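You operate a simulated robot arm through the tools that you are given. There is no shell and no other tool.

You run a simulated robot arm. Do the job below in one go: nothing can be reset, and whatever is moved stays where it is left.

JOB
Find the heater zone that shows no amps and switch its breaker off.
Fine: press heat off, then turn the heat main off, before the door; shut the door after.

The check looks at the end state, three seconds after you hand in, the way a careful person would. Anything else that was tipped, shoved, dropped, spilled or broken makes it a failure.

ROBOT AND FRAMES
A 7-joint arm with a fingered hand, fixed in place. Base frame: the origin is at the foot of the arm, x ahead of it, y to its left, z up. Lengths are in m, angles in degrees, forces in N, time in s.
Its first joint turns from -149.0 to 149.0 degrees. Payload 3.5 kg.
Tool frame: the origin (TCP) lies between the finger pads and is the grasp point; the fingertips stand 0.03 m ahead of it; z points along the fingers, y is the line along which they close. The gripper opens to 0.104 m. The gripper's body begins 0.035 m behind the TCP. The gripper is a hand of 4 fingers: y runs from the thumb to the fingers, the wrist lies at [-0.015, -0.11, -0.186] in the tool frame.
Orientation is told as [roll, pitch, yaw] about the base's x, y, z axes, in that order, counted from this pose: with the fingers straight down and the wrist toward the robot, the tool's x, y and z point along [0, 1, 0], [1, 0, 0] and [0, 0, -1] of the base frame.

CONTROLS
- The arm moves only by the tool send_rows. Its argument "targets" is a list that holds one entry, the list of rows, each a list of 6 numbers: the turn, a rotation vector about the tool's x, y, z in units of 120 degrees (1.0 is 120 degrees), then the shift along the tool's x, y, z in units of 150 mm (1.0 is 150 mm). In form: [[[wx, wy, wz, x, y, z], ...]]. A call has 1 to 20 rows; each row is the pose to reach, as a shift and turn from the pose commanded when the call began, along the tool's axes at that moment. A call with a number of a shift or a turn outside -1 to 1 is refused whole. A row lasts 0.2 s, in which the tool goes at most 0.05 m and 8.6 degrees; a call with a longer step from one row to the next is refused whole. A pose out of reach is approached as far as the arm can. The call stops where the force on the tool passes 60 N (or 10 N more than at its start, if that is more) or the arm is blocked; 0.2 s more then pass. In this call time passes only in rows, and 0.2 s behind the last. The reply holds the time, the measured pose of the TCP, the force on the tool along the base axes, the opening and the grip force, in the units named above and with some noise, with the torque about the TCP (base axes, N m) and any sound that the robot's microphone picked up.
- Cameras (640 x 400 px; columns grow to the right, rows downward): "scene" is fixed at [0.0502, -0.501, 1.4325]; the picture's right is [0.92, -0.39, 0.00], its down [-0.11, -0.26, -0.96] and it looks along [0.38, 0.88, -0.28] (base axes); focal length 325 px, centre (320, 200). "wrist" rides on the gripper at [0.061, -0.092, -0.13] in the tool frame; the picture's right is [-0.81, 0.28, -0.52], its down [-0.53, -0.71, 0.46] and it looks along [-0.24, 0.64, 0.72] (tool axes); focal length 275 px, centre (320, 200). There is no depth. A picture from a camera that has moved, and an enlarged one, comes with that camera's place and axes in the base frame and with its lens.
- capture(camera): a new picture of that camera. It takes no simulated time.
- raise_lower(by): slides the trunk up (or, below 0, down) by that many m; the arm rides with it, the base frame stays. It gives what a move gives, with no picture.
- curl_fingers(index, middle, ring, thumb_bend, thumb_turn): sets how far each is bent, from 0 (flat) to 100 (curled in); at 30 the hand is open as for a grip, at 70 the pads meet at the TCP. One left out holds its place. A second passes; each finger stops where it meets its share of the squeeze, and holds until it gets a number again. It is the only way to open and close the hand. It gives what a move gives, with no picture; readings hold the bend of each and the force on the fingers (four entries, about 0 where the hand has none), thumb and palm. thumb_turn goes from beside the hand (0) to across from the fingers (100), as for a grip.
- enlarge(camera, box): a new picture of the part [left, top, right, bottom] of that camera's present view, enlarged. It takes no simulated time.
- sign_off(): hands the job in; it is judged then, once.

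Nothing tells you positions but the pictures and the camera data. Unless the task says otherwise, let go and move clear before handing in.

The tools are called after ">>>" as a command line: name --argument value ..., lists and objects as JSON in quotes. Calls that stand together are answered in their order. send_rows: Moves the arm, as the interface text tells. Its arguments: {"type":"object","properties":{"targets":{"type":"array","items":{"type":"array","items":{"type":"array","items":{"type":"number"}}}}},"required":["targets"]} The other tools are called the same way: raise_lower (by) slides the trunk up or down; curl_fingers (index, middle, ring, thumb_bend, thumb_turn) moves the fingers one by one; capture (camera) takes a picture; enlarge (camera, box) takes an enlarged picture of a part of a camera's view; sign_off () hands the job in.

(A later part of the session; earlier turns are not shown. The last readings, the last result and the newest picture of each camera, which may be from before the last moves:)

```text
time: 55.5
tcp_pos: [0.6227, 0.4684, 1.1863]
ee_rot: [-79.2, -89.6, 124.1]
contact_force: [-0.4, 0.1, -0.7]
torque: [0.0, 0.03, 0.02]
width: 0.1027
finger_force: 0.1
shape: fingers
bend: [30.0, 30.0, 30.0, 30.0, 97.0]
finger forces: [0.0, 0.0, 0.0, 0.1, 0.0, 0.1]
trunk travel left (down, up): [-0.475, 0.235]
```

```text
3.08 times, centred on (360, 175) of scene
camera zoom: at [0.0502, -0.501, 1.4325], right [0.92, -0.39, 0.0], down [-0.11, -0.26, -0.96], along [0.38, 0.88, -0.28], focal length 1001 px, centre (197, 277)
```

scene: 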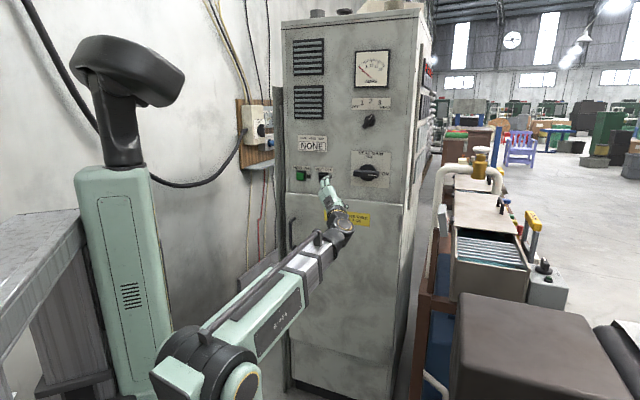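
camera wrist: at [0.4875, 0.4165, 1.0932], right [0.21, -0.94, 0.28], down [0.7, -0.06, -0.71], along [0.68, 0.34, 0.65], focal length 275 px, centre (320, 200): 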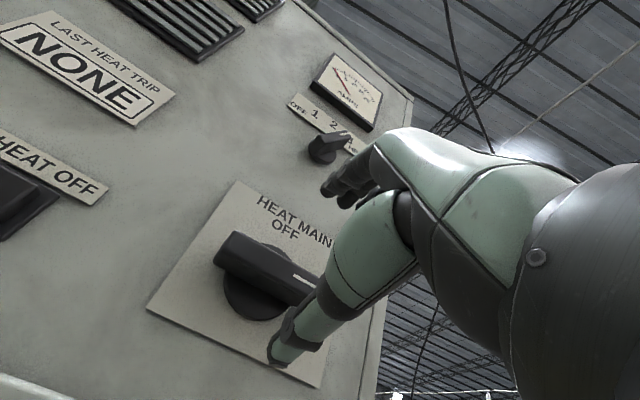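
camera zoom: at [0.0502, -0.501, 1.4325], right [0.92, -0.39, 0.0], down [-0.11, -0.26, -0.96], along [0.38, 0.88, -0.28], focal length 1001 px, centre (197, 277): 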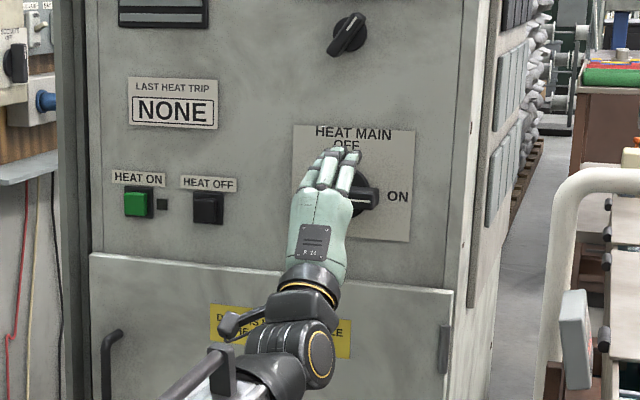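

Lined up on the HEAT MAIN bar (TCP u=0.109, z=1.186, knob about u=0.106, z=1.185). I'll advance 5.5 cm to straddle it.

>>> send_rows --targets '[[[0, 0, 0, 0.005, -0.002, 0.09], [0, 0, 0, 0.01, -0.004, 0.18], [0, 0, 0, 0.015, -0.006, 0.27], [0, 0, 0, 0.02, -0.008, 0.37]]]'

>>> capture --camera "wrist"

>>> enlarge --camera "scene" --box '[300, 110, 420, 240]'

```text
time: 56.5
tcp_pos: [0.6642, 0.5028, 1.1866]
ee_rot: [-71.6, -89.2, 117.0]
contact_force: [-0.1, 0.6, -0.2]
torque: [0.02, -0.03, 0.01]
width: 0.1024
finger_force: 0.1
shape: fingers
bend: [30.0, 30.0, 30.0, 30.0, 97.0]
finger forces: [0.1, 0.1, 0.0, 0.0, 0.0, 0.0]
out of reach, approached as far as the arm can: row 1, 2, 3, 4
trunk travel left (down, up): [-0.475, 0.235]
```

```text
taken
camera wrist: at [0.5282, 0.4517, 1.0948], right [0.21, -0.93, 0.29], down [0.7, -0.06, -0.71], along [0.68, 0.35, 0.64], focal length 275 px, centre (320, 200)
```

wrist: 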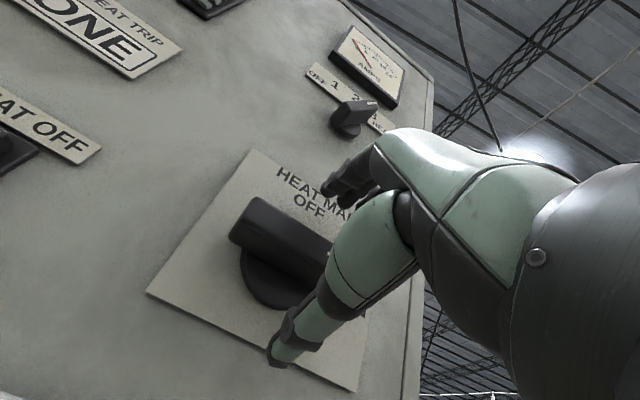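

```text
3.08 times, centred on (360, 175) of scene
camera zoom: at [0.0502, -0.501, 1.4325], right [0.92, -0.39, 0.0], down [-0.11, -0.26, -0.96], along [0.38, 0.88, -0.28], focal length 1001 px, centre (197, 277)
```

zoom: 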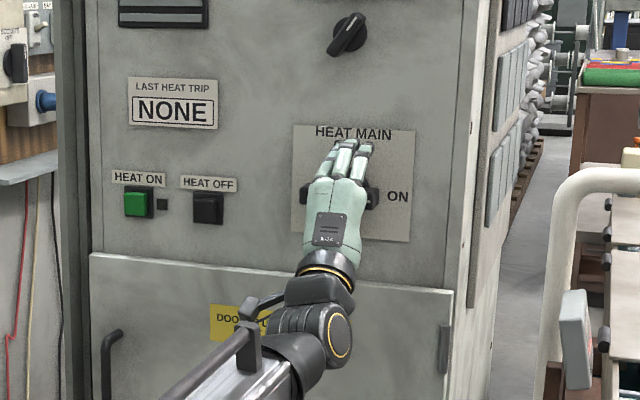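

The arm is at the edge of its roll range here and is offset 8 mm to the right. I'll roll 8° back and re-center.

>>> send_rows --targets '[[[0, 0, -0.035, 0.027, 0, 0], [0, 0, -0.067, 0.053, 0, 0], [0, 0, -0.067, 0.053, 0, 0]]]'

>>> capture --camera "wrist"

```text
time: 57.3
tcp_pos: [0.6579, 0.5089, 1.1887]
ee_rot: [-90.7, -81.7, 135.2]
contact_force: [0.0, -0.3, -0.6]
torque: [-0.01, 0.01, 0.03]
width: 0.1029
finger_force: 0.0
shape: fingers
bend: [30.0, 30.0, 30.0, 30.0, 97.0]
finger forces: [0.0, 0.0, 0.0, 0.0, 0.0, 0.0]
trunk travel left (down, up): [-0.475, 0.235]
```

```text
taken
camera wrist: at [0.5315, 0.4503, 1.0877], right [0.17, -0.91, 0.39], down [0.77, -0.13, -0.63], along [0.62, 0.4, 0.67], focal length 275 px, centre (320, 200)
```

wrist: 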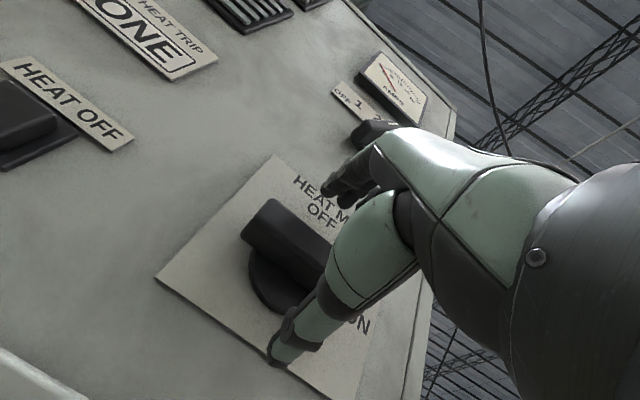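

Now centered (u=0.105, z=1.189). I'll close the hand on the HEAT MAIN bar.

>>> curl_fingers --index 66 --middle 66 --ring 66 --thumb_bend 66

>>> capture --camera "wrist"

```text
time: 58.3
tcp_pos: [0.658, 0.5093, 1.1875]
ee_rot: [-90.6, -81.8, 135.3]
contact_force: [0.5, 0.0, -0.8]
torque: [0.0, -0.02, 0.0]
width: 0.0192
finger_force: 2.7
shape: fingers
bend: [64.0, 65.0, 66.0, 62.0, 97.0]
finger forces: [1.7, 0.6, 0.0, 0.0, 2.9, 0.1]
trunk travel left (down, up): [-0.475, 0.235]
```

```text
taken
camera wrist: at [0.5315, 0.4504, 1.0876], right [0.17, -0.91, 0.39], down [0.77, -0.13, -0.63], along [0.62, 0.4, 0.67], focal length 275 px, centre (320, 200)
```

wrist: 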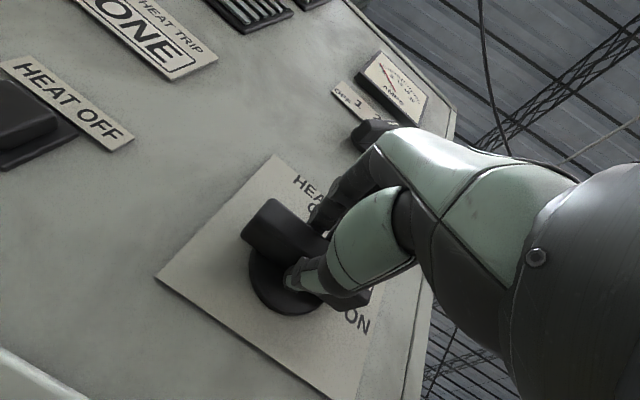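

Contact is made. I'll squeeze a bit more for a firm hold.

>>> curl_fingers --index 78 --middle 78 --ring 78 --thumb_bend 74

```text
time: 59.3
tcp_pos: [0.6581, 0.5092, 1.1878]
ee_rot: [-91.0, -81.8, 135.5]
contact_force: [10.1, 6.5, 15.2]
torque: [-0.06, -0.37, 0.06]
width: 0.0171
finger_force: 17.5
shape: fingers
bend: [63.0, 66.0, 71.0, 64.0, 97.0]
finger forces: [7.8, 8.6, 8.9, 0.1, 9.9, 0.0]
trunk travel left (down, up): [-0.475, 0.235]
```

Solid grip with all fingers sharing the load. I'll turn counter-clockwise toward OFF, the first half now.

>>> send_rows --targets '[[[0, 0, -0.06, 0, 0, 0], [0, 0, -0.12, 0, 0, 0], [0, 0, -0.18, 0, 0, 0], [0, 0, -0.24, 0, 0, 0], [0, 0, -0.3, 0, 0, 0], [0, 0, -0.36, 0, 0, 0]]]'

>>> capture --camera "wrist"

>>> enlarge --camera "scene" --box '[300, 110, 420, 240]'

```text
time: 60.7
tcp_pos: [0.6564, 0.5087, 1.1886]
ee_rot: [-90.3, -38.4, 134.8]
contact_force: [10.2, 8.5, 22.9]
torque: [0.47, -0.26, -0.02]
width: 0.0182
finger_force: 17.9
shape: fingers
bend: [59.0, 68.0, 72.0, 66.0, 95.0]
finger forces: [15.9, 8.4, 4.3, 0.1, 8.4, 0.1]
trunk travel left (down, up): [-0.475, 0.235]
```

```text
taken
camera wrist: at [0.5881, 0.3923, 1.0823], right [-0.17, -0.57, 0.8], down [0.95, -0.31, -0.03], along [0.27, 0.76, 0.59], focal length 275 px, centre (320, 200)
```

wrist: 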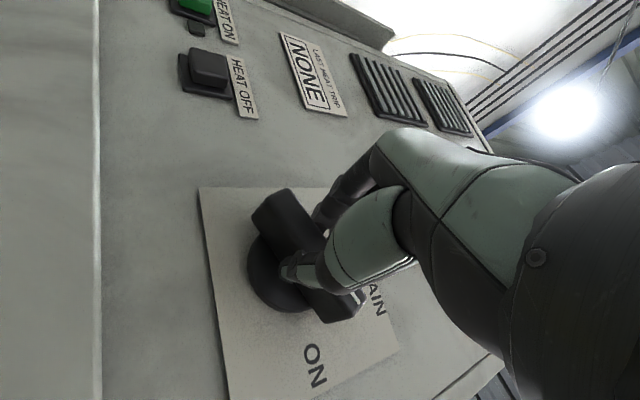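

```text
3.08 times, centred on (360, 175) of scene
camera zoom: at [0.0502, -0.501, 1.4325], right [0.92, -0.39, 0.0], down [-0.11, -0.26, -0.96], along [0.38, 0.88, -0.28], focal length 1001 px, centre (197, 277)
```

zoom: 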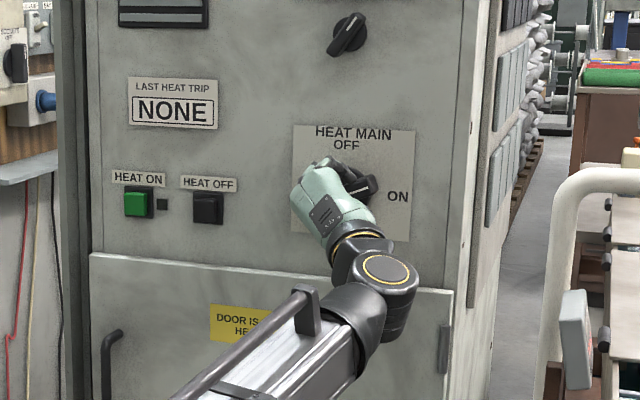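

The bar is turning but lagging the hand (about 65° from vertical now). I'll continue turning.

>>> send_rows --targets '[[[0, 0, -0.05, 0, 0, 0], [0, 0, -0.1, 0, 0, 0], [0, 0, -0.15, 0, 0, 0], [0, 0, -0.2, 0, 0, 0], [0, 0, -0.25, 0, 0, 0], [0, 0, -0.3, 0, 0, 0], [0, 0, -0.35, 0, 0, 0]]]'

>>> capture --camera "wrist"

>>> enlarge --camera "scene" --box '[300, 110, 420, 240]'

```text
time: 62.3
tcp_pos: [0.6564, 0.5097, 1.1872]
ee_rot: [-90.2, 3.6, 134.7]
contact_force: [-7.9, 15.5, 18.4]
torque: [0.28, -0.33, 0.36]
width: 0.0182
finger_force: 20.2
shape: fingers
bend: [59.0, 67.0, 72.0, 66.0, 96.0]
finger forces: [13.5, 9.9, 7.4, 0.0, 9.0, 0.0]
trunk travel left (down, up): [-0.475, 0.235]
```

```text
taken
camera wrist: at [0.6303, 0.3497, 1.1312], right [-0.6, -0.13, 0.79], down [0.8, -0.16, 0.58], along [0.05, 0.98, 0.2], focal length 275 px, centre (320, 200)
```

wrist: 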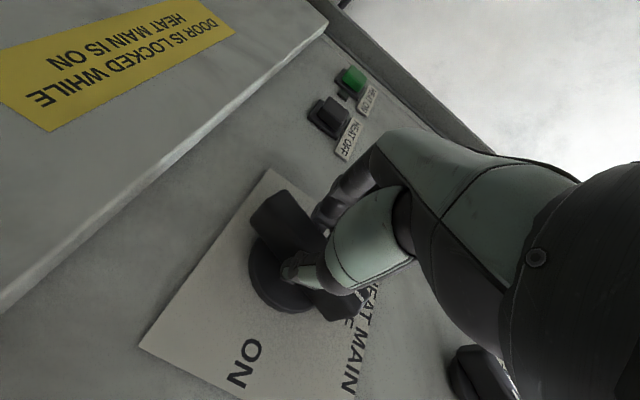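

```text
3.08 times, centred on (360, 175) of scene
camera zoom: at [0.0502, -0.501, 1.4325], right [0.92, -0.39, 0.0], down [-0.11, -0.26, -0.96], along [0.38, 0.88, -0.28], focal length 1001 px, centre (197, 277)
```

zoom: 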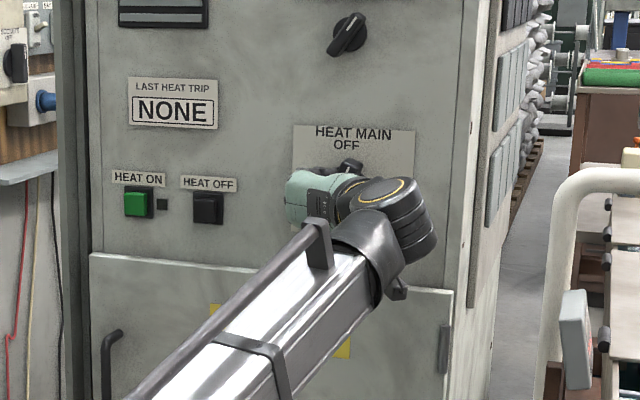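

The bar is about 21° from vertical OFF. I'll continue the turn the rest of the way.

>>> send_rows --targets '[[[0, 0, -0.05, 0, 0, 0], [0, 0, -0.1, 0, 0, 0], [0, 0, -0.15, 0, 0, 0], [0, 0, -0.2, 0, 0, 0]]]'

>>> capture --camera "wrist"

>>> enlarge --camera "scene" --box '[320, 130, 400, 210]'

```text
time: 63.3
tcp_pos: [0.6557, 0.5103, 1.1877]
ee_rot: [-90.1, 27.6, 134.8]
contact_force: [-15.6, 19.2, 10.0]
torque: [0.27, -0.07, 0.59]
width: 0.0182
finger_force: 20.0
shape: fingers
bend: [59.0, 67.0, 72.0, 67.0, 95.0]
finger forces: [17.4, 10.3, 5.3, 0.1, 8.2, 0.0]
trunk travel left (down, up): [-0.475, 0.235]
```

```text
taken
camera wrist: at [0.6403, 0.3399, 1.1747], right [-0.8, 0.07, 0.59], down [0.59, 0.05, 0.8], along [0.03, 1.0, -0.08], focal length 275 px, centre (320, 200)
```

wrist: 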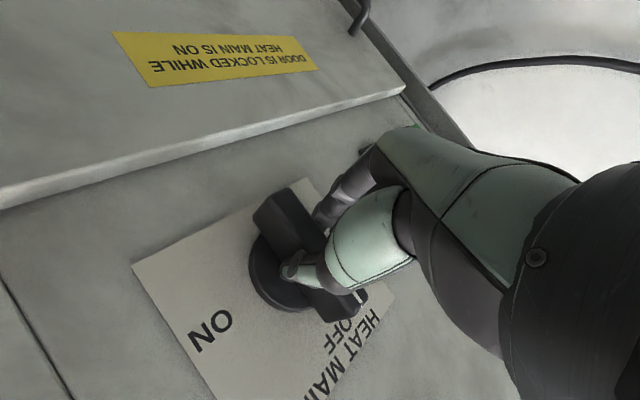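

```text
5.00 times, centred on (360, 170) of scene
camera zoom: at [0.0502, -0.501, 1.4325], right [0.92, -0.39, 0.0], down [-0.11, -0.26, -0.96], along [0.38, 0.88, -0.28], focal length 1626 px, centre (120, 350)
```

zoom: 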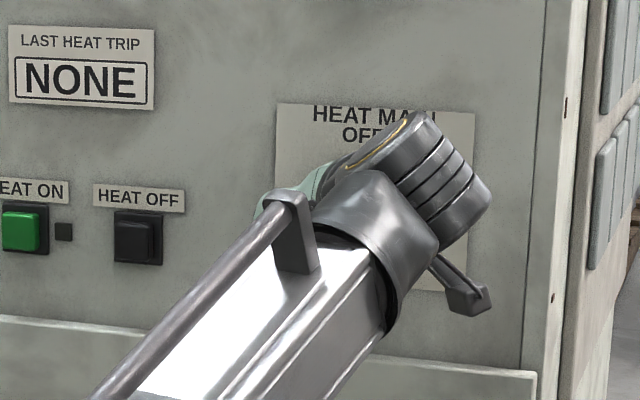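

The bar is now vertical at OFF (φ≈−3° by the picture). I'll release, back off and check that it stays.

>>> curl_fingers --index 30 --middle 30 --ring 30 --thumb_bend 30

>>> send_rows --targets '[[[0, 0, 0, 0, 0, -0.16], [0, 0, 0, 0, 0, -0.32], [0, 0, 0, 0, 0, -0.48], [0, 0, 0, 0, 0, -0.64], [0, 0, 0, 0, 0, -0.8]]]'

>>> capture --camera "wrist"

>>> enlarge --camera "scene" --box '[300, 110, 420, 240]'

```text
time: 64.3
tcp_pos: [0.6593, 0.5073, 1.1864]
ee_rot: [-90.2, 27.6, 134.5]
contact_force: [-0.5, -0.2, -0.2]
torque: [-0.03, 0.01, 0.0]
width: 0.1025
finger_force: 0.2
shape: fingers
bend: [30.0, 30.0, 30.0, 30.0, 97.0]
finger forces: [0.0, 0.0, 0.0, 0.0, 0.0, 0.0]
trunk travel left (down, up): [-0.475, 0.235]
```

```text
time: 65.5
tcp_pos: [0.5726, 0.4237, 1.1857]
ee_rot: [-90.1, 27.4, 134.6]
contact_force: [0.1, 0.2, 0.7]
torque: [-0.02, 0.01, -0.01]
width: 0.1027
finger_force: 0.1
shape: fingers
bend: [30.0, 30.0, 30.0, 30.0, 97.0]
finger forces: [0.0, 0.1, 0.0, 0.1, 0.0, 0.0]
trunk travel left (down, up): [-0.475, 0.235]
```

```text
taken
camera wrist: at [0.5566, 0.2539, 1.1736], right [-0.8, 0.08, 0.59], down [0.59, 0.04, 0.8], along [0.04, 1.0, -0.08], focal length 275 px, centre (320, 200)
```

wrist: 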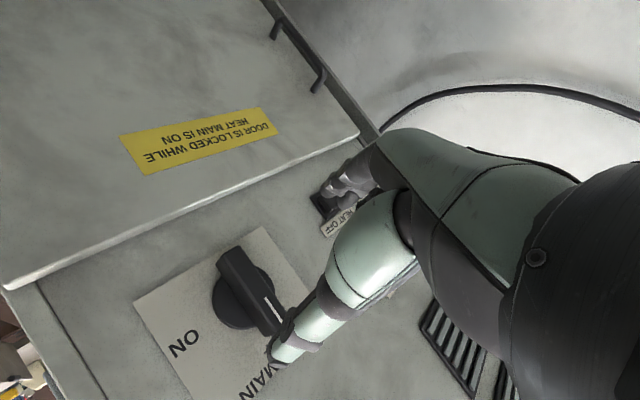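

```text
3.08 times, centred on (360, 175) of scene
camera zoom: at [0.0502, -0.501, 1.4325], right [0.92, -0.39, 0.0], down [-0.11, -0.26, -0.96], along [0.38, 0.88, -0.28], focal length 1001 px, centre (197, 277)
```

zoom: 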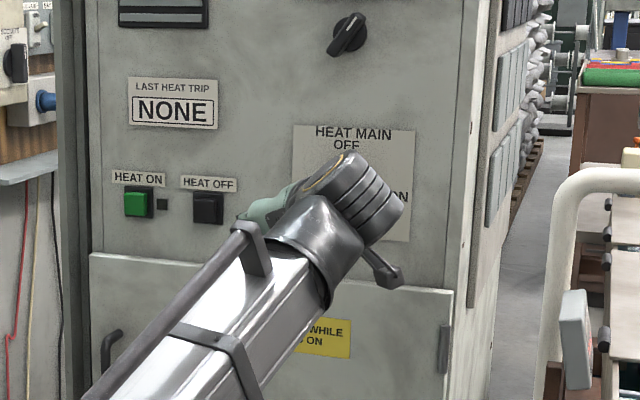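

HEAT MAIN now points at OFF. Next is the door: its handle is a vertical bar near u≈−0.185, n≈0.82, z 0.86–0.96, with hinges on the right. I'll lower the trunk 20 cm and look at the handle.

>>> raise_lower --by -0.2

>>> capture --camera "scene"

>>> capture --camera "wrist"

```text
time: 67.6
tcp_pos: [0.5731, 0.4244, 0.9861]
ee_rot: [-90.1, 27.6, 134.6]
contact_force: [-1.0, 0.0, -0.8]
torque: [0.0, 0.0, 0.01]
width: 0.1026
finger_force: 0.0
shape: fingers
bend: [30.0, 30.0, 30.0, 30.0, 97.0]
finger forces: [0.1, 0.1, 0.1, 0.1, 0.0, 0.0]
trunk travel left (down, up): [-0.275, 0.435]
```

```text
taken
```

scene: 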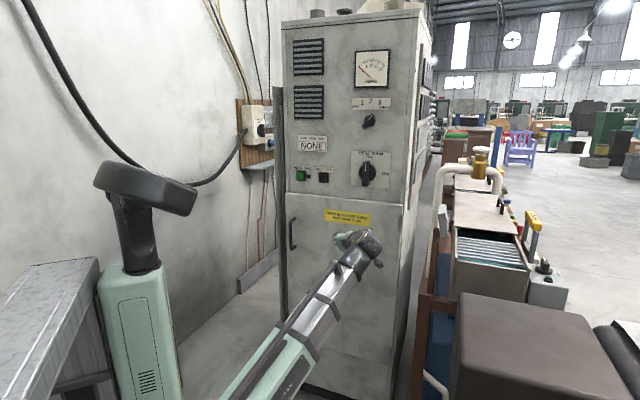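

```text
taken
camera wrist: at [0.5569, 0.2543, 0.9736], right [-0.8, 0.08, 0.59], down [0.6, 0.04, 0.8], along [0.04, 1.0, -0.08], focal length 275 px, centre (320, 200)
```

wrist: 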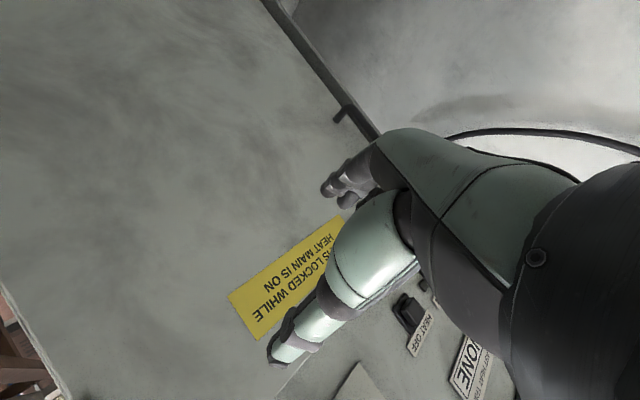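

The whole panel is in clear view now. I'll zoom to confirm the switch states and to locate the handle precisely.

>>> enlarge --camera "scene" --box '[280, 90, 410, 200]'

>>> enlarge --camera "scene" --box '[270, 190, 350, 270]'

>>> enlarge --camera "scene" --box '[360, 190, 430, 400]'

```text
3.64 times, centred on (345, 145) of scene
camera zoom: at [0.0502, -0.501, 1.4325], right [0.92, -0.39, 0.0], down [-0.11, -0.26, -0.96], along [0.38, 0.88, -0.28], focal length 1183 px, centre (229, 400)
```

zoom: 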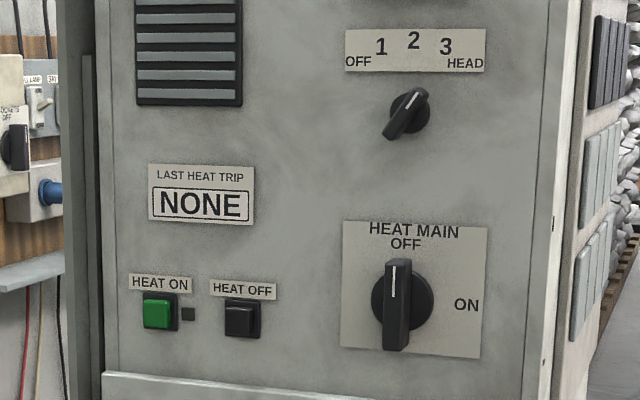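

```text
5.00 times, centred on (310, 230) of scene
camera zoom: at [0.0502, -0.501, 1.4325], right [0.92, -0.39, 0.0], down [-0.11, -0.26, -0.96], along [0.38, 0.88, -0.28], focal length 1626 px, centre (370, 50)
```

zoom: 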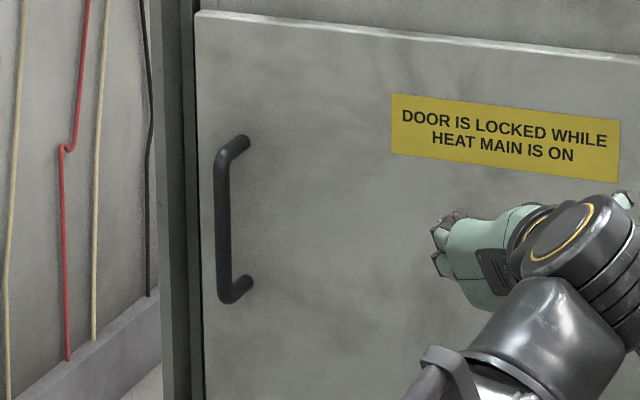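

```text
1.90 times, centred on (395, 295) of scene
camera zoom: at [0.0502, -0.501, 1.4325], right [0.92, -0.39, 0.0], down [-0.11, -0.26, -0.96], along [0.38, 0.88, -0.28], focal length 620 px, centre (177, 19)
```

zoom: 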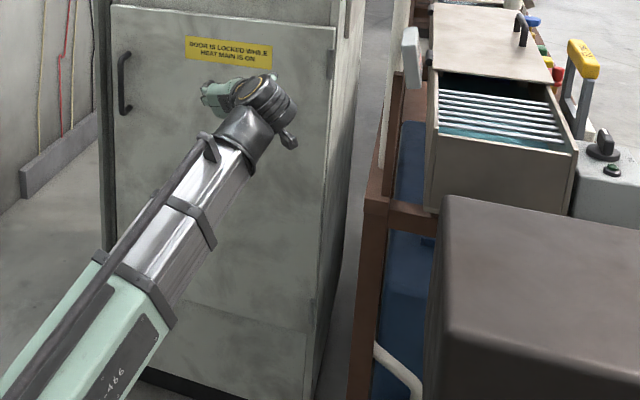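

Confirmed: the selector is on 3, HEAT MAIN is at OFF and the heat lamp is out. The handle bar is at u≈−0.19, n≈0.82, z 0.83–0.97. I'll move the open hand left toward it.

>>> send_rows --targets '[[[0, 0, 0.023, -0.04, 0.2, 0], [0, 0, 0.046, -0.08, 0.4, 0], [0, 0, 0.069, -0.12, 0.6, 0], [0, 0, 0.092, -0.16, 0.8, 0], [0, 0, 0.115, -0.2, 1.0, 0]]]'

>>> capture --camera "wrist"

```text
time: 68.8
tcp_pos: [0.4698, 0.5292, 0.9436]
ee_rot: [-90.1, 13.6, 134.6]
contact_force: [-0.4, 0.6, 0.5]
torque: [-0.01, -0.04, 0.03]
width: 0.1028
finger_force: 0.0
shape: fingers
bend: [30.0, 30.0, 30.0, 30.0, 97.0]
finger forces: [0.0, 0.0, 0.1, 0.0, 0.0, 0.0]
trunk travel left (down, up): [-0.275, 0.435]
```

```text
taken
camera wrist: at [0.4487, 0.3636, 0.9048], right [-0.69, -0.04, 0.72], down [0.72, -0.09, 0.69], along [0.04, 1.0, 0.09], focal length 275 px, centre (320, 200)
```

wrist: 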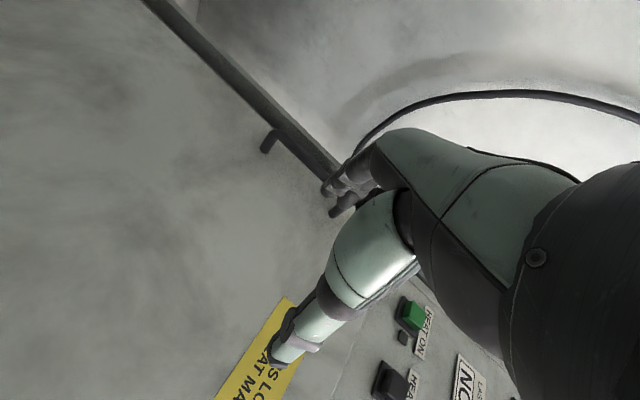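

>>> send_rows --targets '[[[0, 0, 0.023, 0.01, 0.197, 0.04], [0, 0, 0.045, 0.02, 0.395, 0.08], [0, 0, 0.068, 0.03, 0.592, 0.12], [0, 0, 0.09, 0.04, 0.79, 0.16], [0, 0, 0.113, 0.05, 0.987, 0.2]]]'

>>> capture --camera "wrist"

>>> enlarge --camera "scene" --box '[250, 180, 370, 280]'

```text
time: 70.0
tcp_pos: [0.3924, 0.6537, 0.8989]
ee_rot: [-90.1, 0.0, 134.6]
contact_force: [-0.4, -0.4, 0.4]
torque: [-0.02, 0.01, -0.03]
width: 0.1029
finger_force: 0.1
shape: fingers
bend: [30.0, 30.0, 30.0, 30.0, 97.0]
finger forces: [0.0, 0.0, 0.1, 0.0, 0.1, 0.1]
trunk travel left (down, up): [-0.275, 0.435]
```

```text
taken
camera wrist: at [0.3631, 0.4951, 0.8379], right [-0.56, -0.17, 0.81], down [0.82, -0.19, 0.53], along [0.06, 0.97, 0.24], focal length 275 px, centre (320, 200)
```

wrist: 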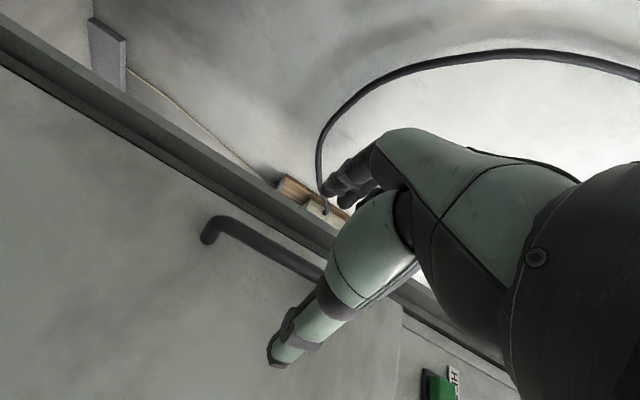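

```text
4.00 times, centred on (310, 230) of scene
camera zoom: at [0.0502, -0.501, 1.4325], right [0.92, -0.39, 0.0], down [-0.11, -0.26, -0.96], along [0.38, 0.88, -0.28], focal length 1301 px, centre (360, 80)
```

zoom: 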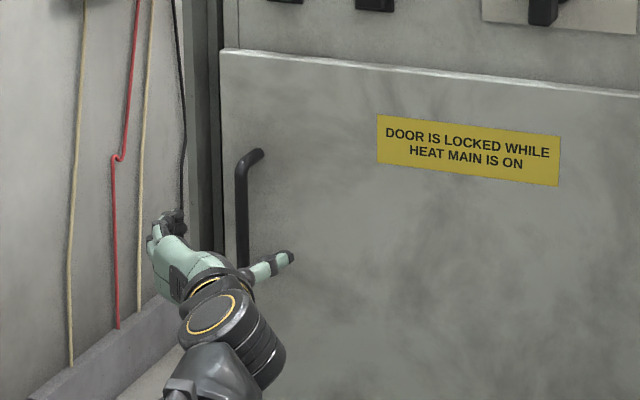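

The hand is level at the handle's height, and the bar is about 2 cm further left (u≈−0.203). I'll look closely at what stands beside the door edge before closing in.

>>> enlarge --camera "wrist" --box '[80, 100, 400, 380]'

>>> enlarge --camera "scene" --box '[270, 190, 330, 250]'

```text
1.43 times, centred on (240, 240) of wrist
camera zoom: at [0.3631, 0.4951, 0.8379], right [-0.56, -0.17, 0.81], down [0.82, -0.19, 0.53], along [0.06, 0.97, 0.24], focal length 393 px, centre (434, 143)
```

zoom: 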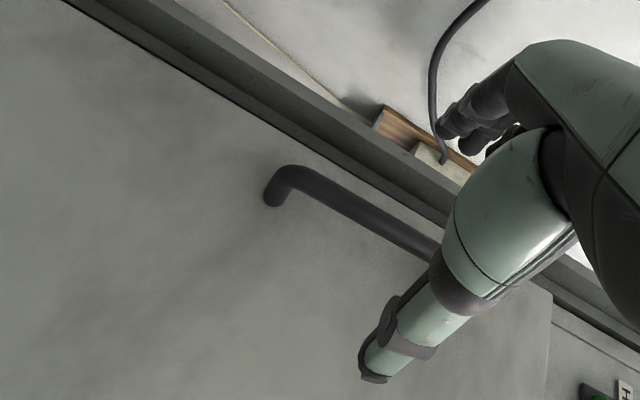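

```text
6.67 times, centred on (300, 220) of scene
camera zoom: at [0.0502, -0.501, 1.4325], right [0.92, -0.39, 0.0], down [-0.11, -0.26, -0.96], along [0.38, 0.88, -0.28], focal length 2168 px, centre (453, 67)
```

zoom: 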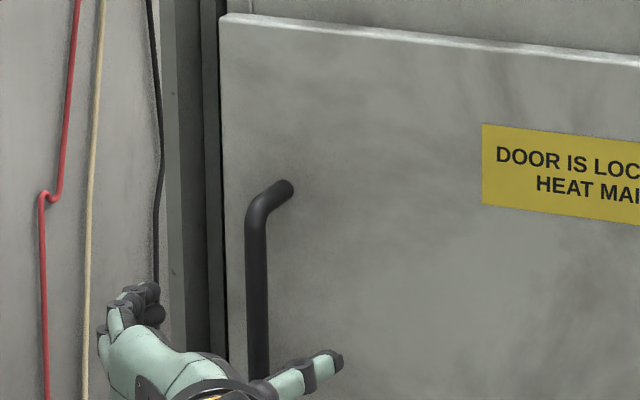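

The column beside the cabinet sits close to the door edge, so I'll narrow the hand first (opening about 6 cm), shift 1.8 cm left, and then advance around the bar.

>>> curl_fingers --index 48 --middle 48 --ring 48 --thumb_bend 46

>>> send_rows --targets '[[[0, 0, 0, 0, 0.06, 0], [0, 0, 0, 0, 0.12, 0], [0, 0, 0, 0, 0.12, 0.08], [0, 0, 0, 0, 0.12, 0.16], [0, 0, 0, 0, 0.12, 0.23]]]'

>>> capture --camera "wrist"

>>> enlarge --camera "scene" --box '[270, 190, 330, 250]'

```text
time: 71.0
tcp_pos: [0.3925, 0.6533, 0.8988]
ee_rot: [-90.2, 0.0, 134.7]
contact_force: [0.8, 0.6, -0.6]
torque: [0.0, -0.03, 0.0]
width: 0.0606
finger_force: 0.2
shape: fingers
bend: [48.0, 48.0, 48.0, 46.0, 97.0]
finger forces: [0.0, 0.0, 0.1, 0.0, 0.0, 0.0]
trunk travel left (down, up): [-0.275, 0.435]
```

```text
time: 72.2
tcp_pos: [0.4051, 0.6891, 0.9027]
ee_rot: [-90.0, 0.2, 134.7]
contact_force: [0.3, 0.6, 0.1]
torque: [0.0, -0.02, 0.0]
width: 0.0605
finger_force: 0.0
shape: fingers
bend: [48.0, 48.0, 48.0, 46.0, 97.0]
finger forces: [0.0, 0.0, 0.0, 0.0, 0.0, 0.0]
trunk travel left (down, up): [-0.275, 0.435]
```

```text
taken
camera wrist: at [0.3752, 0.5318, 0.8405], right [-0.56, -0.17, 0.81], down [0.82, -0.19, 0.53], along [0.06, 0.97, 0.24], focal length 275 px, centre (320, 200)
```

wrist: 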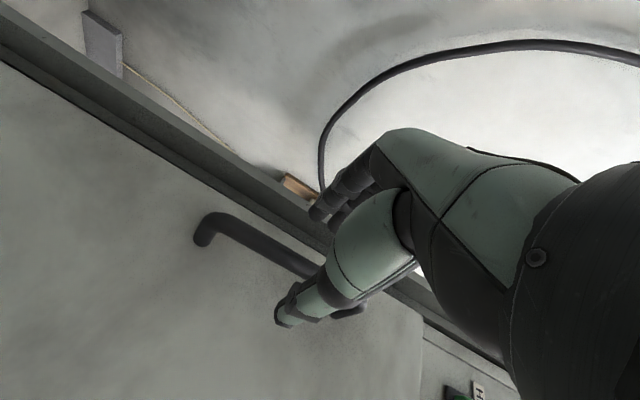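

```text
6.67 times, centred on (300, 220) of scene
camera zoom: at [0.0502, -0.501, 1.4325], right [0.92, -0.39, 0.0], down [-0.11, -0.26, -0.96], along [0.38, 0.88, -0.28], focal length 2168 px, centre (453, 67)
```

zoom: 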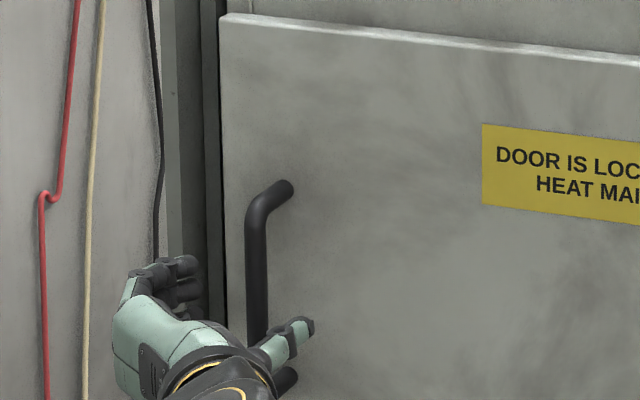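

The bar is centered between fingers and thumb. I'll advance the last 4.4 cm and close on it.

>>> send_rows --targets '[[[0, 0, 0, 0, 0, 0.08], [0, 0, 0, 0, 0, 0.16], [0, 0, 0, 0, 0, 0.24], [0, 0, 0, 0, 0, 0.29]]]'

>>> capture --camera "wrist"

>>> enlarge --camera "scene" --box '[270, 190, 330, 250]'

```text
time: 73.2
tcp_pos: [0.4347, 0.7204, 0.9009]
ee_rot: [-90.1, 0.1, 134.6]
contact_force: [0.2, -0.3, 0.3]
torque: [0.05, 0.0, 0.0]
width: 0.0603
finger_force: 0.1
shape: fingers
bend: [48.0, 48.0, 48.0, 46.0, 97.0]
finger forces: [0.1, 0.1, 0.0, 0.0, 0.0, 0.0]
trunk travel left (down, up): [-0.275, 0.435]
```

```text
taken
camera wrist: at [0.4061, 0.5615, 0.8397], right [-0.56, -0.17, 0.81], down [0.82, -0.19, 0.53], along [0.06, 0.97, 0.24], focal length 275 px, centre (320, 200)
```

wrist: 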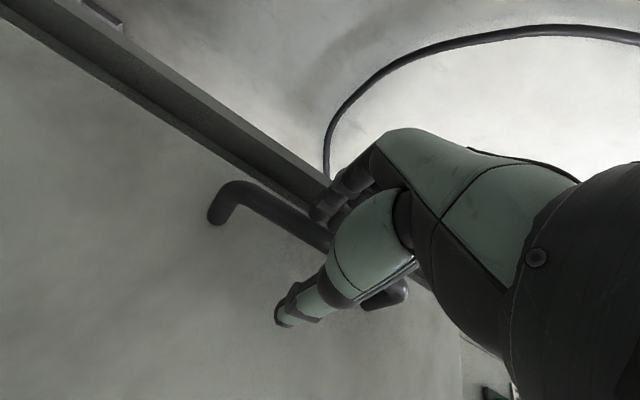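

```text
6.67 times, centred on (300, 220) of scene
camera zoom: at [0.0502, -0.501, 1.4325], right [0.92, -0.39, 0.0], down [-0.11, -0.26, -0.96], along [0.38, 0.88, -0.28], focal length 2168 px, centre (453, 67)
```

zoom: 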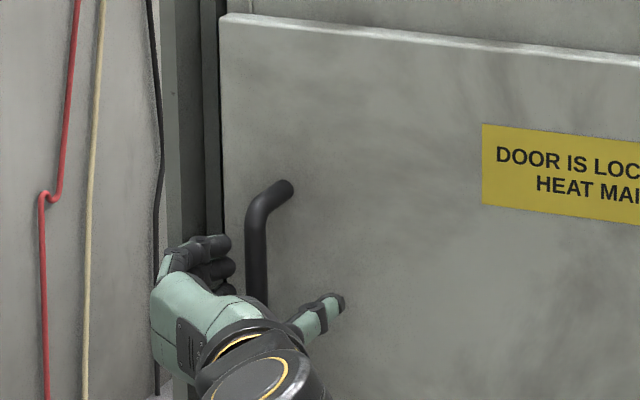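

Now the bar is inside the hand with no contact forces. I'll close the fingers around it.

>>> curl_fingers --index 75 --middle 75 --ring 75 --thumb_bend 72

>>> capture --camera "wrist"

```text
time: 74.2
tcp_pos: [0.4341, 0.7194, 0.9004]
ee_rot: [-90.1, 0.0, 134.5]
contact_force: [1.4, 1.5, 0.8]
torque: [-0.02, 0.03, -0.01]
width: 0.0001
finger_force: 0.9
shape: fingers
bend: [74.0, 75.0, 75.0, 71.0, 97.0]
finger forces: [0.0, 0.1, 1.9, 0.1, 0.0, 0.0]
trunk travel left (down, up): [-0.275, 0.435]
```

```text
taken
camera wrist: at [0.4061, 0.5614, 0.8397], right [-0.56, -0.17, 0.81], down [0.82, -0.19, 0.53], along [0.06, 0.97, 0.24], focal length 275 px, centre (320, 200)
```

wrist: 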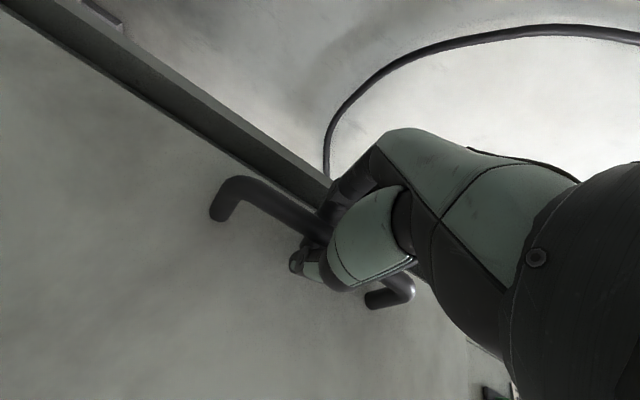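

The pads closed fully with almost no force, so I need to see whether the bar is trapped inside the hand or has been missed.

>>> enlarge --camera "wrist" --box '[190, 150, 430, 320]'

>>> enlarge --camera "scene" --box '[275, 200, 325, 250]'

```text
2.35 times, centred on (310, 235) of wrist
camera zoom: at [0.4061, 0.5614, 0.8397], right [-0.56, -0.17, 0.81], down [0.82, -0.19, 0.53], along [0.06, 0.97, 0.24], focal length 648 px, centre (344, 118)
```

zoom: 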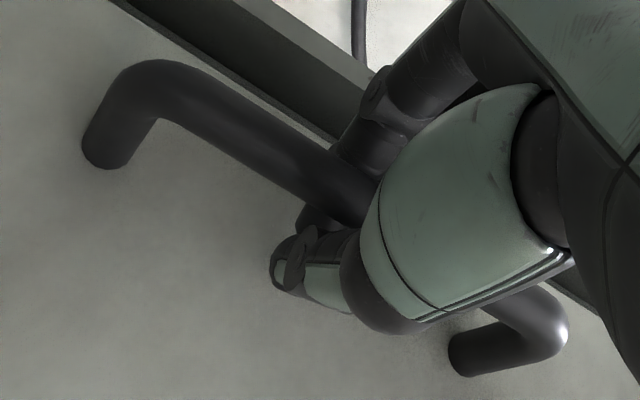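

```text
8.00 times, centred on (300, 225) of scene
camera zoom: at [0.0502, -0.501, 1.4325], right [0.92, -0.39, 0.0], down [-0.11, -0.26, -0.96], along [0.38, 0.88, -0.28], focal length 2602 px, centre (480, 0)
```

zoom: 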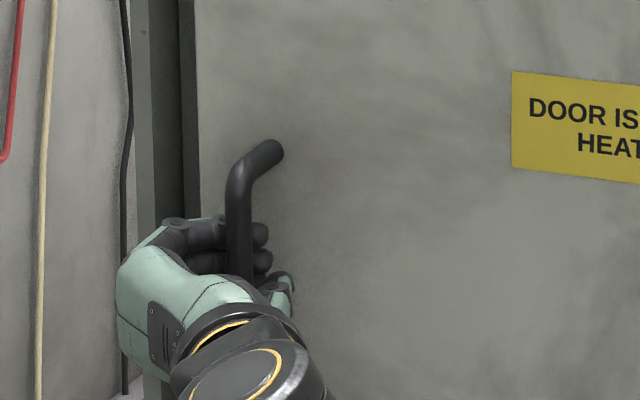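

The fingers and thumb are hooked behind the bar, which is trapped in the hand. I'll pull the door open gently along its arc about the right-hand hinge.

>>> send_rows --targets '[[[-0.007, 0, 0, -0.01, 0, -0.1], [-0.014, 0, 0, -0.03, 0, 0], [-0.014, 0, 0, -0.03, 0, -0.2]]]'

```text
time: 75.0
tcp_pos: [0.4122, 0.6972, 0.9052]
ee_rot: [-90.2, 0.1, 136.3]
contact_force: [1.1, -0.9, 0.6]
torque: [-0.02, -0.04, 0.0]
width: 0.0
finger_force: 1.1
shape: fingers
bend: [74.0, 75.0, 75.0, 70.0, 97.0]
finger forces: [0.0, 0.0, 0.0, 0.0, 2.1, 0.1]
trunk travel left (down, up): [-0.275, 0.435]
```

>>> capture --camera "scene"

>>> enlarge --camera "scene" --box '[270, 180, 350, 250]'

>>> capture --camera "wrist"

```text
taken
```

scene: 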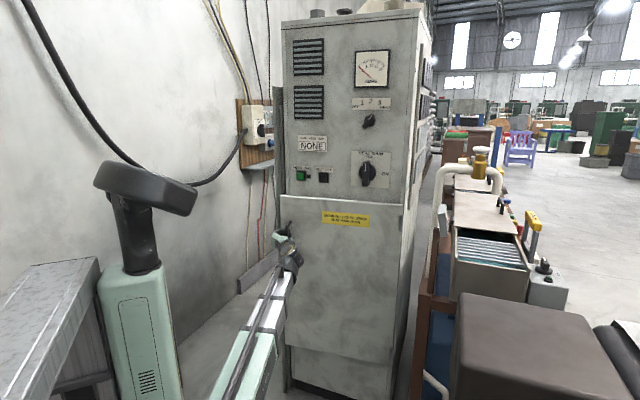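

```text
5.71 times, centred on (310, 215) of scene
camera zoom: at [0.0502, -0.501, 1.4325], right [0.92, -0.39, 0.0], down [-0.11, -0.26, -0.96], along [0.38, 0.88, -0.28], focal length 1858 px, centre (377, 114)
```

zoom: 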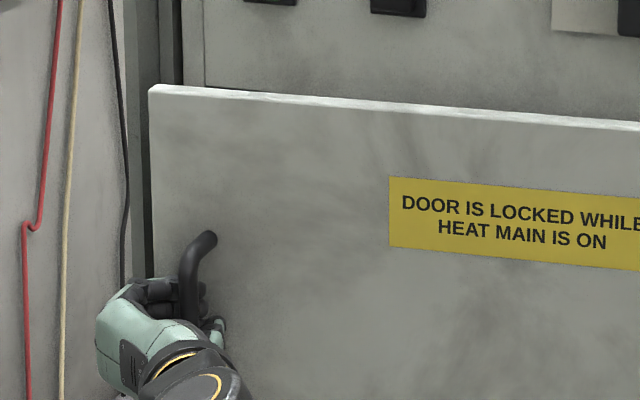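

```text
taken
camera wrist: at [0.3881, 0.5388, 0.8452], right [-0.56, -0.18, 0.81], down [0.83, -0.16, 0.53], along [0.03, 0.97, 0.24], focal length 275 px, centre (320, 200)
```

wrist: 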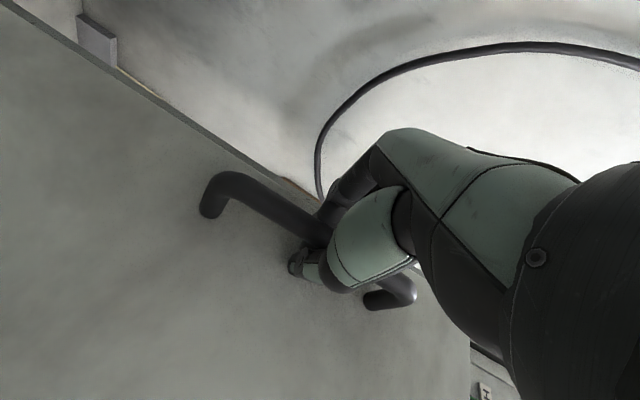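

The door is swinging open. I'll continue along the arc to about 15°.

>>> send_rows --targets '[[[-0.0125, 0, 0, 0, -0.035, -0.14], [-0.025, 0, 0, 0, -0.08, -0.28], [-0.0375, 0, 0, 0, -0.135, -0.42], [-0.05, 0, 0, 0, -0.203, -0.557]]]'

>>> capture --camera "scene"

>>> capture --camera "wrist"

```text
time: 76.0
tcp_pos: [0.3768, 0.6145, 0.905]
ee_rot: [-90.2, 0.1, 142.4]
contact_force: [-0.2, -0.1, 0.0]
torque: [-0.03, -0.03, 0.0]
width: 0.0002
finger_force: 0.1
shape: fingers
bend: [74.0, 75.0, 75.0, 70.0, 97.0]
finger forces: [0.0, 0.0, 0.0, 0.0, 0.1, 0.1]
trunk travel left (down, up): [-0.275, 0.435]
```

```text
taken
```

scene: 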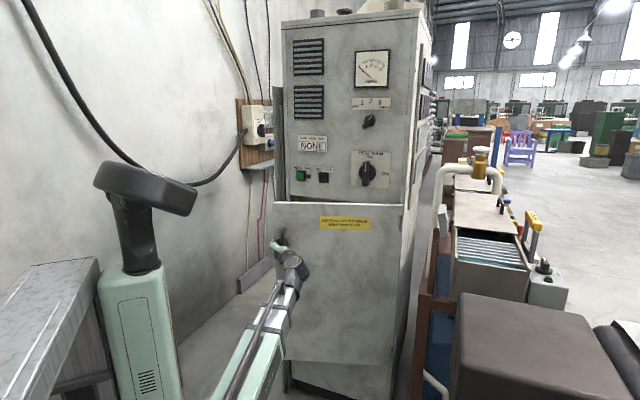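

```text
taken
camera wrist: at [0.3696, 0.4551, 0.8442], right [-0.54, -0.24, 0.81], down [0.84, -0.08, 0.53], along [-0.07, 0.97, 0.24], focal length 275 px, centre (320, 200)
```

wrist: 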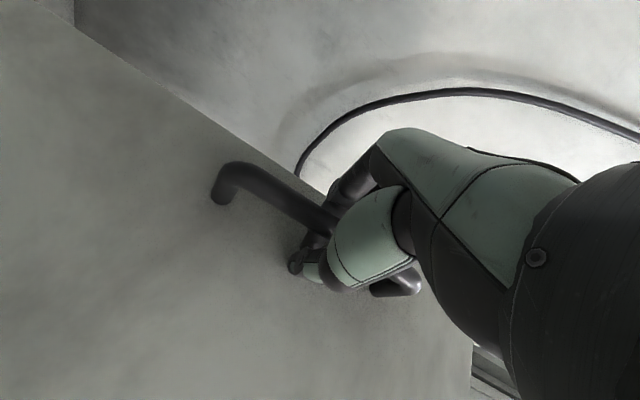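

The door follows smoothly at about 15°. I'll continue to about 30°, turning the hand with it.

>>> send_rows --targets '[[[-0.025, 0, 0, 0, -0.045, -0.13], [-0.05, 0, 0, 0, -0.095, -0.26], [-0.075, 0, 0, 0, -0.15, -0.385], [-0.1, 0, 0, 0, -0.2, -0.505], [-0.123, 0, 0, 0, -0.25, -0.62], [-0.147, 0, 0, 0, -0.295, -0.731]]]'

>>> capture --camera "scene"

>>> capture --camera "wrist"

```text
time: 77.4
tcp_pos: [0.3451, 0.5023, 0.9048]
ee_rot: [-90.2, 0.1, 160.0]
contact_force: [-0.5, 0.8, 0.4]
torque: [0.04, -0.01, 0.0]
width: 0.0
finger_force: 0.0
shape: fingers
bend: [74.0, 75.0, 75.0, 70.0, 97.0]
finger forces: [0.1, 0.0, 0.1, 0.1, 0.1, 0.0]
trunk travel left (down, up): [-0.275, 0.435]
```

```text
taken
```

scene: 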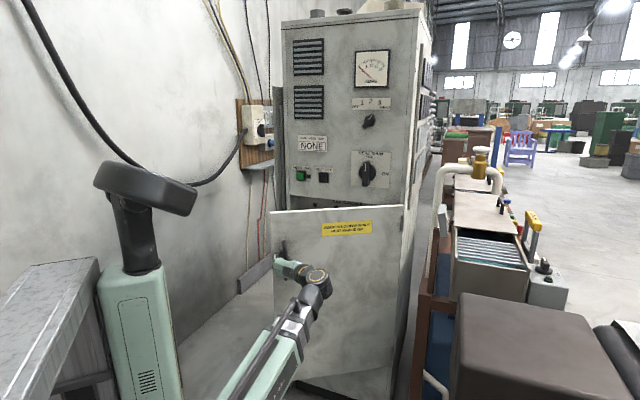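

```text
taken
camera wrist: at [0.3869, 0.3474, 0.8432], right [-0.44, -0.39, 0.81], down [0.82, 0.18, 0.54], along [-0.36, 0.9, 0.24], focal length 275 px, centre (320, 200)
```

wrist: 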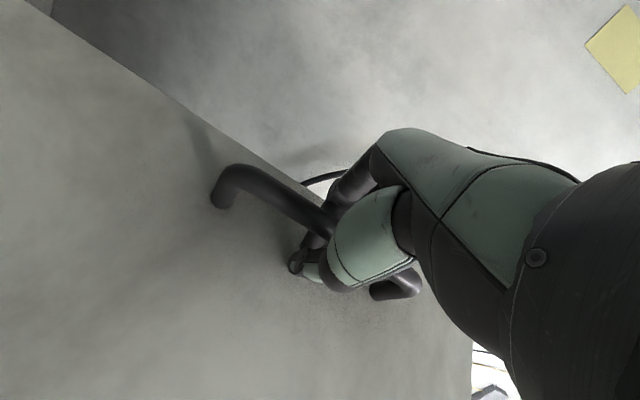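

The door is at about 30°. I'll continue to about 40°.

>>> send_rows --targets '[[[-0.021, 0, 0, 0, -0.035, -0.135], [-0.042, 0, 0, 0, -0.078, -0.265], [-0.063, 0, 0, 0, -0.124, -0.39], [-0.083, 0, 0, 0, -0.172, -0.515]]]'

>>> capture --camera "scene"

>>> capture --camera "wrist"

```text
time: 78.4
tcp_pos: [0.3414, 0.4219, 0.9051]
ee_rot: [-90.0, 0.1, 170.0]
contact_force: [0.2, -0.8, -1.2]
torque: [0.03, 0.03, -0.01]
width: 0.0
finger_force: 0.2
shape: fingers
bend: [74.0, 75.0, 75.0, 71.0, 97.0]
finger forces: [0.0, 0.0, 0.0, 0.0, 0.1, 0.0]
trunk travel left (down, up): [-0.275, 0.435]
```

```text
taken
```

scene: 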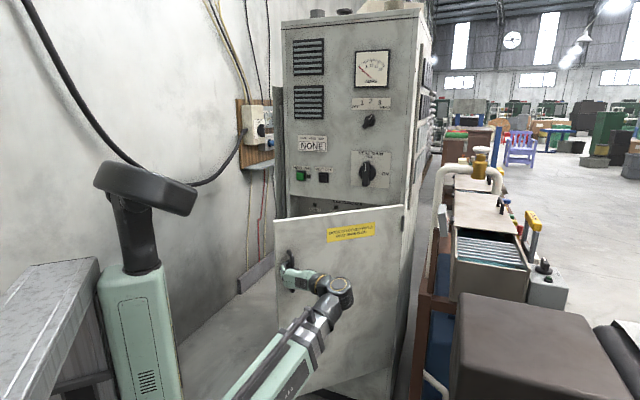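

```text
taken
camera wrist: at [0.4103, 0.2757, 0.8451], right [-0.36, -0.46, 0.81], down [0.78, 0.32, 0.53], along [-0.51, 0.83, 0.24], focal length 275 px, centre (320, 200)
```

wrist: 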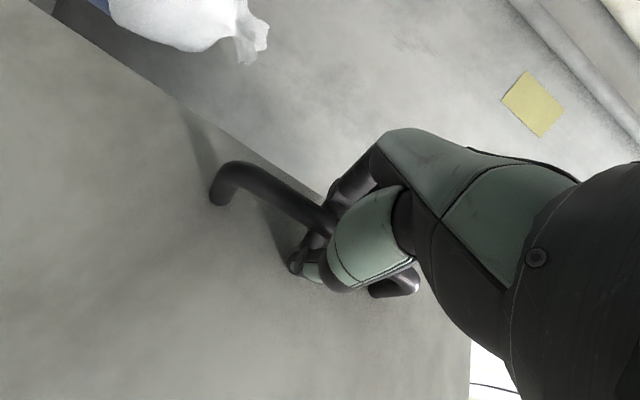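

At about 40° and still smooth. Each further 10° is the same relative move, so I'll repeat it.

>>> send_rows --targets '[[[-0.021, 0, 0, 0, -0.035, -0.135], [-0.042, 0, 0, 0, -0.078, -0.265], [-0.063, 0, 0, 0, -0.124, -0.39], [-0.083, 0, 0, 0, -0.172, -0.515]]]'

>>> capture --camera "scene"

```text
time: 79.4
tcp_pos: [0.3566, 0.3402, 0.9053]
ee_rot: [-90.0, 0.1, 180.0]
contact_force: [0.2, 0.1, 0.0]
torque: [0.02, -0.01, -0.05]
width: 0.0002
finger_force: 0.0
shape: fingers
bend: [74.0, 75.0, 75.0, 71.0, 97.0]
finger forces: [0.1, 0.0, 0.1, 0.1, 0.0, 0.0]
trunk travel left (down, up): [-0.275, 0.435]
```

```text
taken
```

scene: 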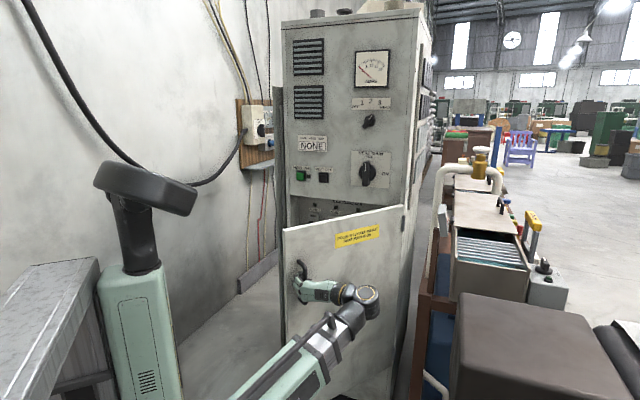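

>>> send_rows --targets '[[[-0.021, 0, 0, 0, -0.035, -0.135], [-0.042, 0, 0, 0, -0.078, -0.265], [-0.063, 0, 0, 0, -0.124, -0.39], [-0.083, 0, 0, 0, -0.172, -0.515], [-0.104, 0, 0, 0, -0.23, -0.64], [-0.125, 0, 0, 0, -0.292, -0.762], [-0.146, 0, 0, 0, -0.36, -0.88], [-0.167, 0, 0, 0, -0.431, -0.991]]]'

>>> capture --camera "scene"

>>> capture --camera "wrist"

```text
time: 81.2
tcp_pos: [0.3433, 0.3636, 0.9295]
ee_rot: [-89.7, -0.5, -164.9]
contact_force: [-4.9, -0.6, -53.9]
torque: [-0.66, 0.02, 0.06]
width: 0.0002
finger_force: 26.9
shape: fingers
bend: [74.0, 75.0, 75.0, 70.0, 97.0]
finger forces: [0.0, 0.0, 53.8, 0.1, 0.2, 0.0]
out of reach, approached as far as the arm can: row 3, 4, 5, 6, 7, 8
trunk travel left (down, up): [-0.275, 0.435]
```

```text
taken
```

scene: 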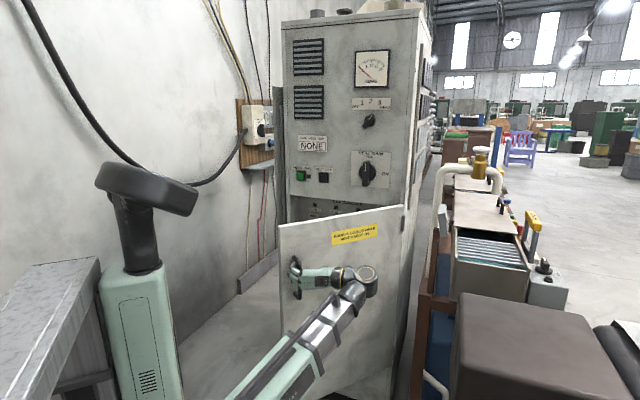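

```text
taken
camera wrist: at [0.4644, 0.261, 0.8674], right [-0.12, -0.57, 0.82], down [0.57, 0.63, 0.52], along [-0.81, 0.53, 0.25], focal length 275 px, centre (320, 200)
```

wrist: 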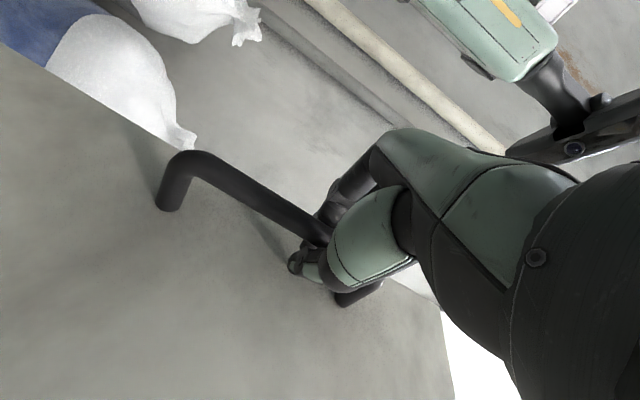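

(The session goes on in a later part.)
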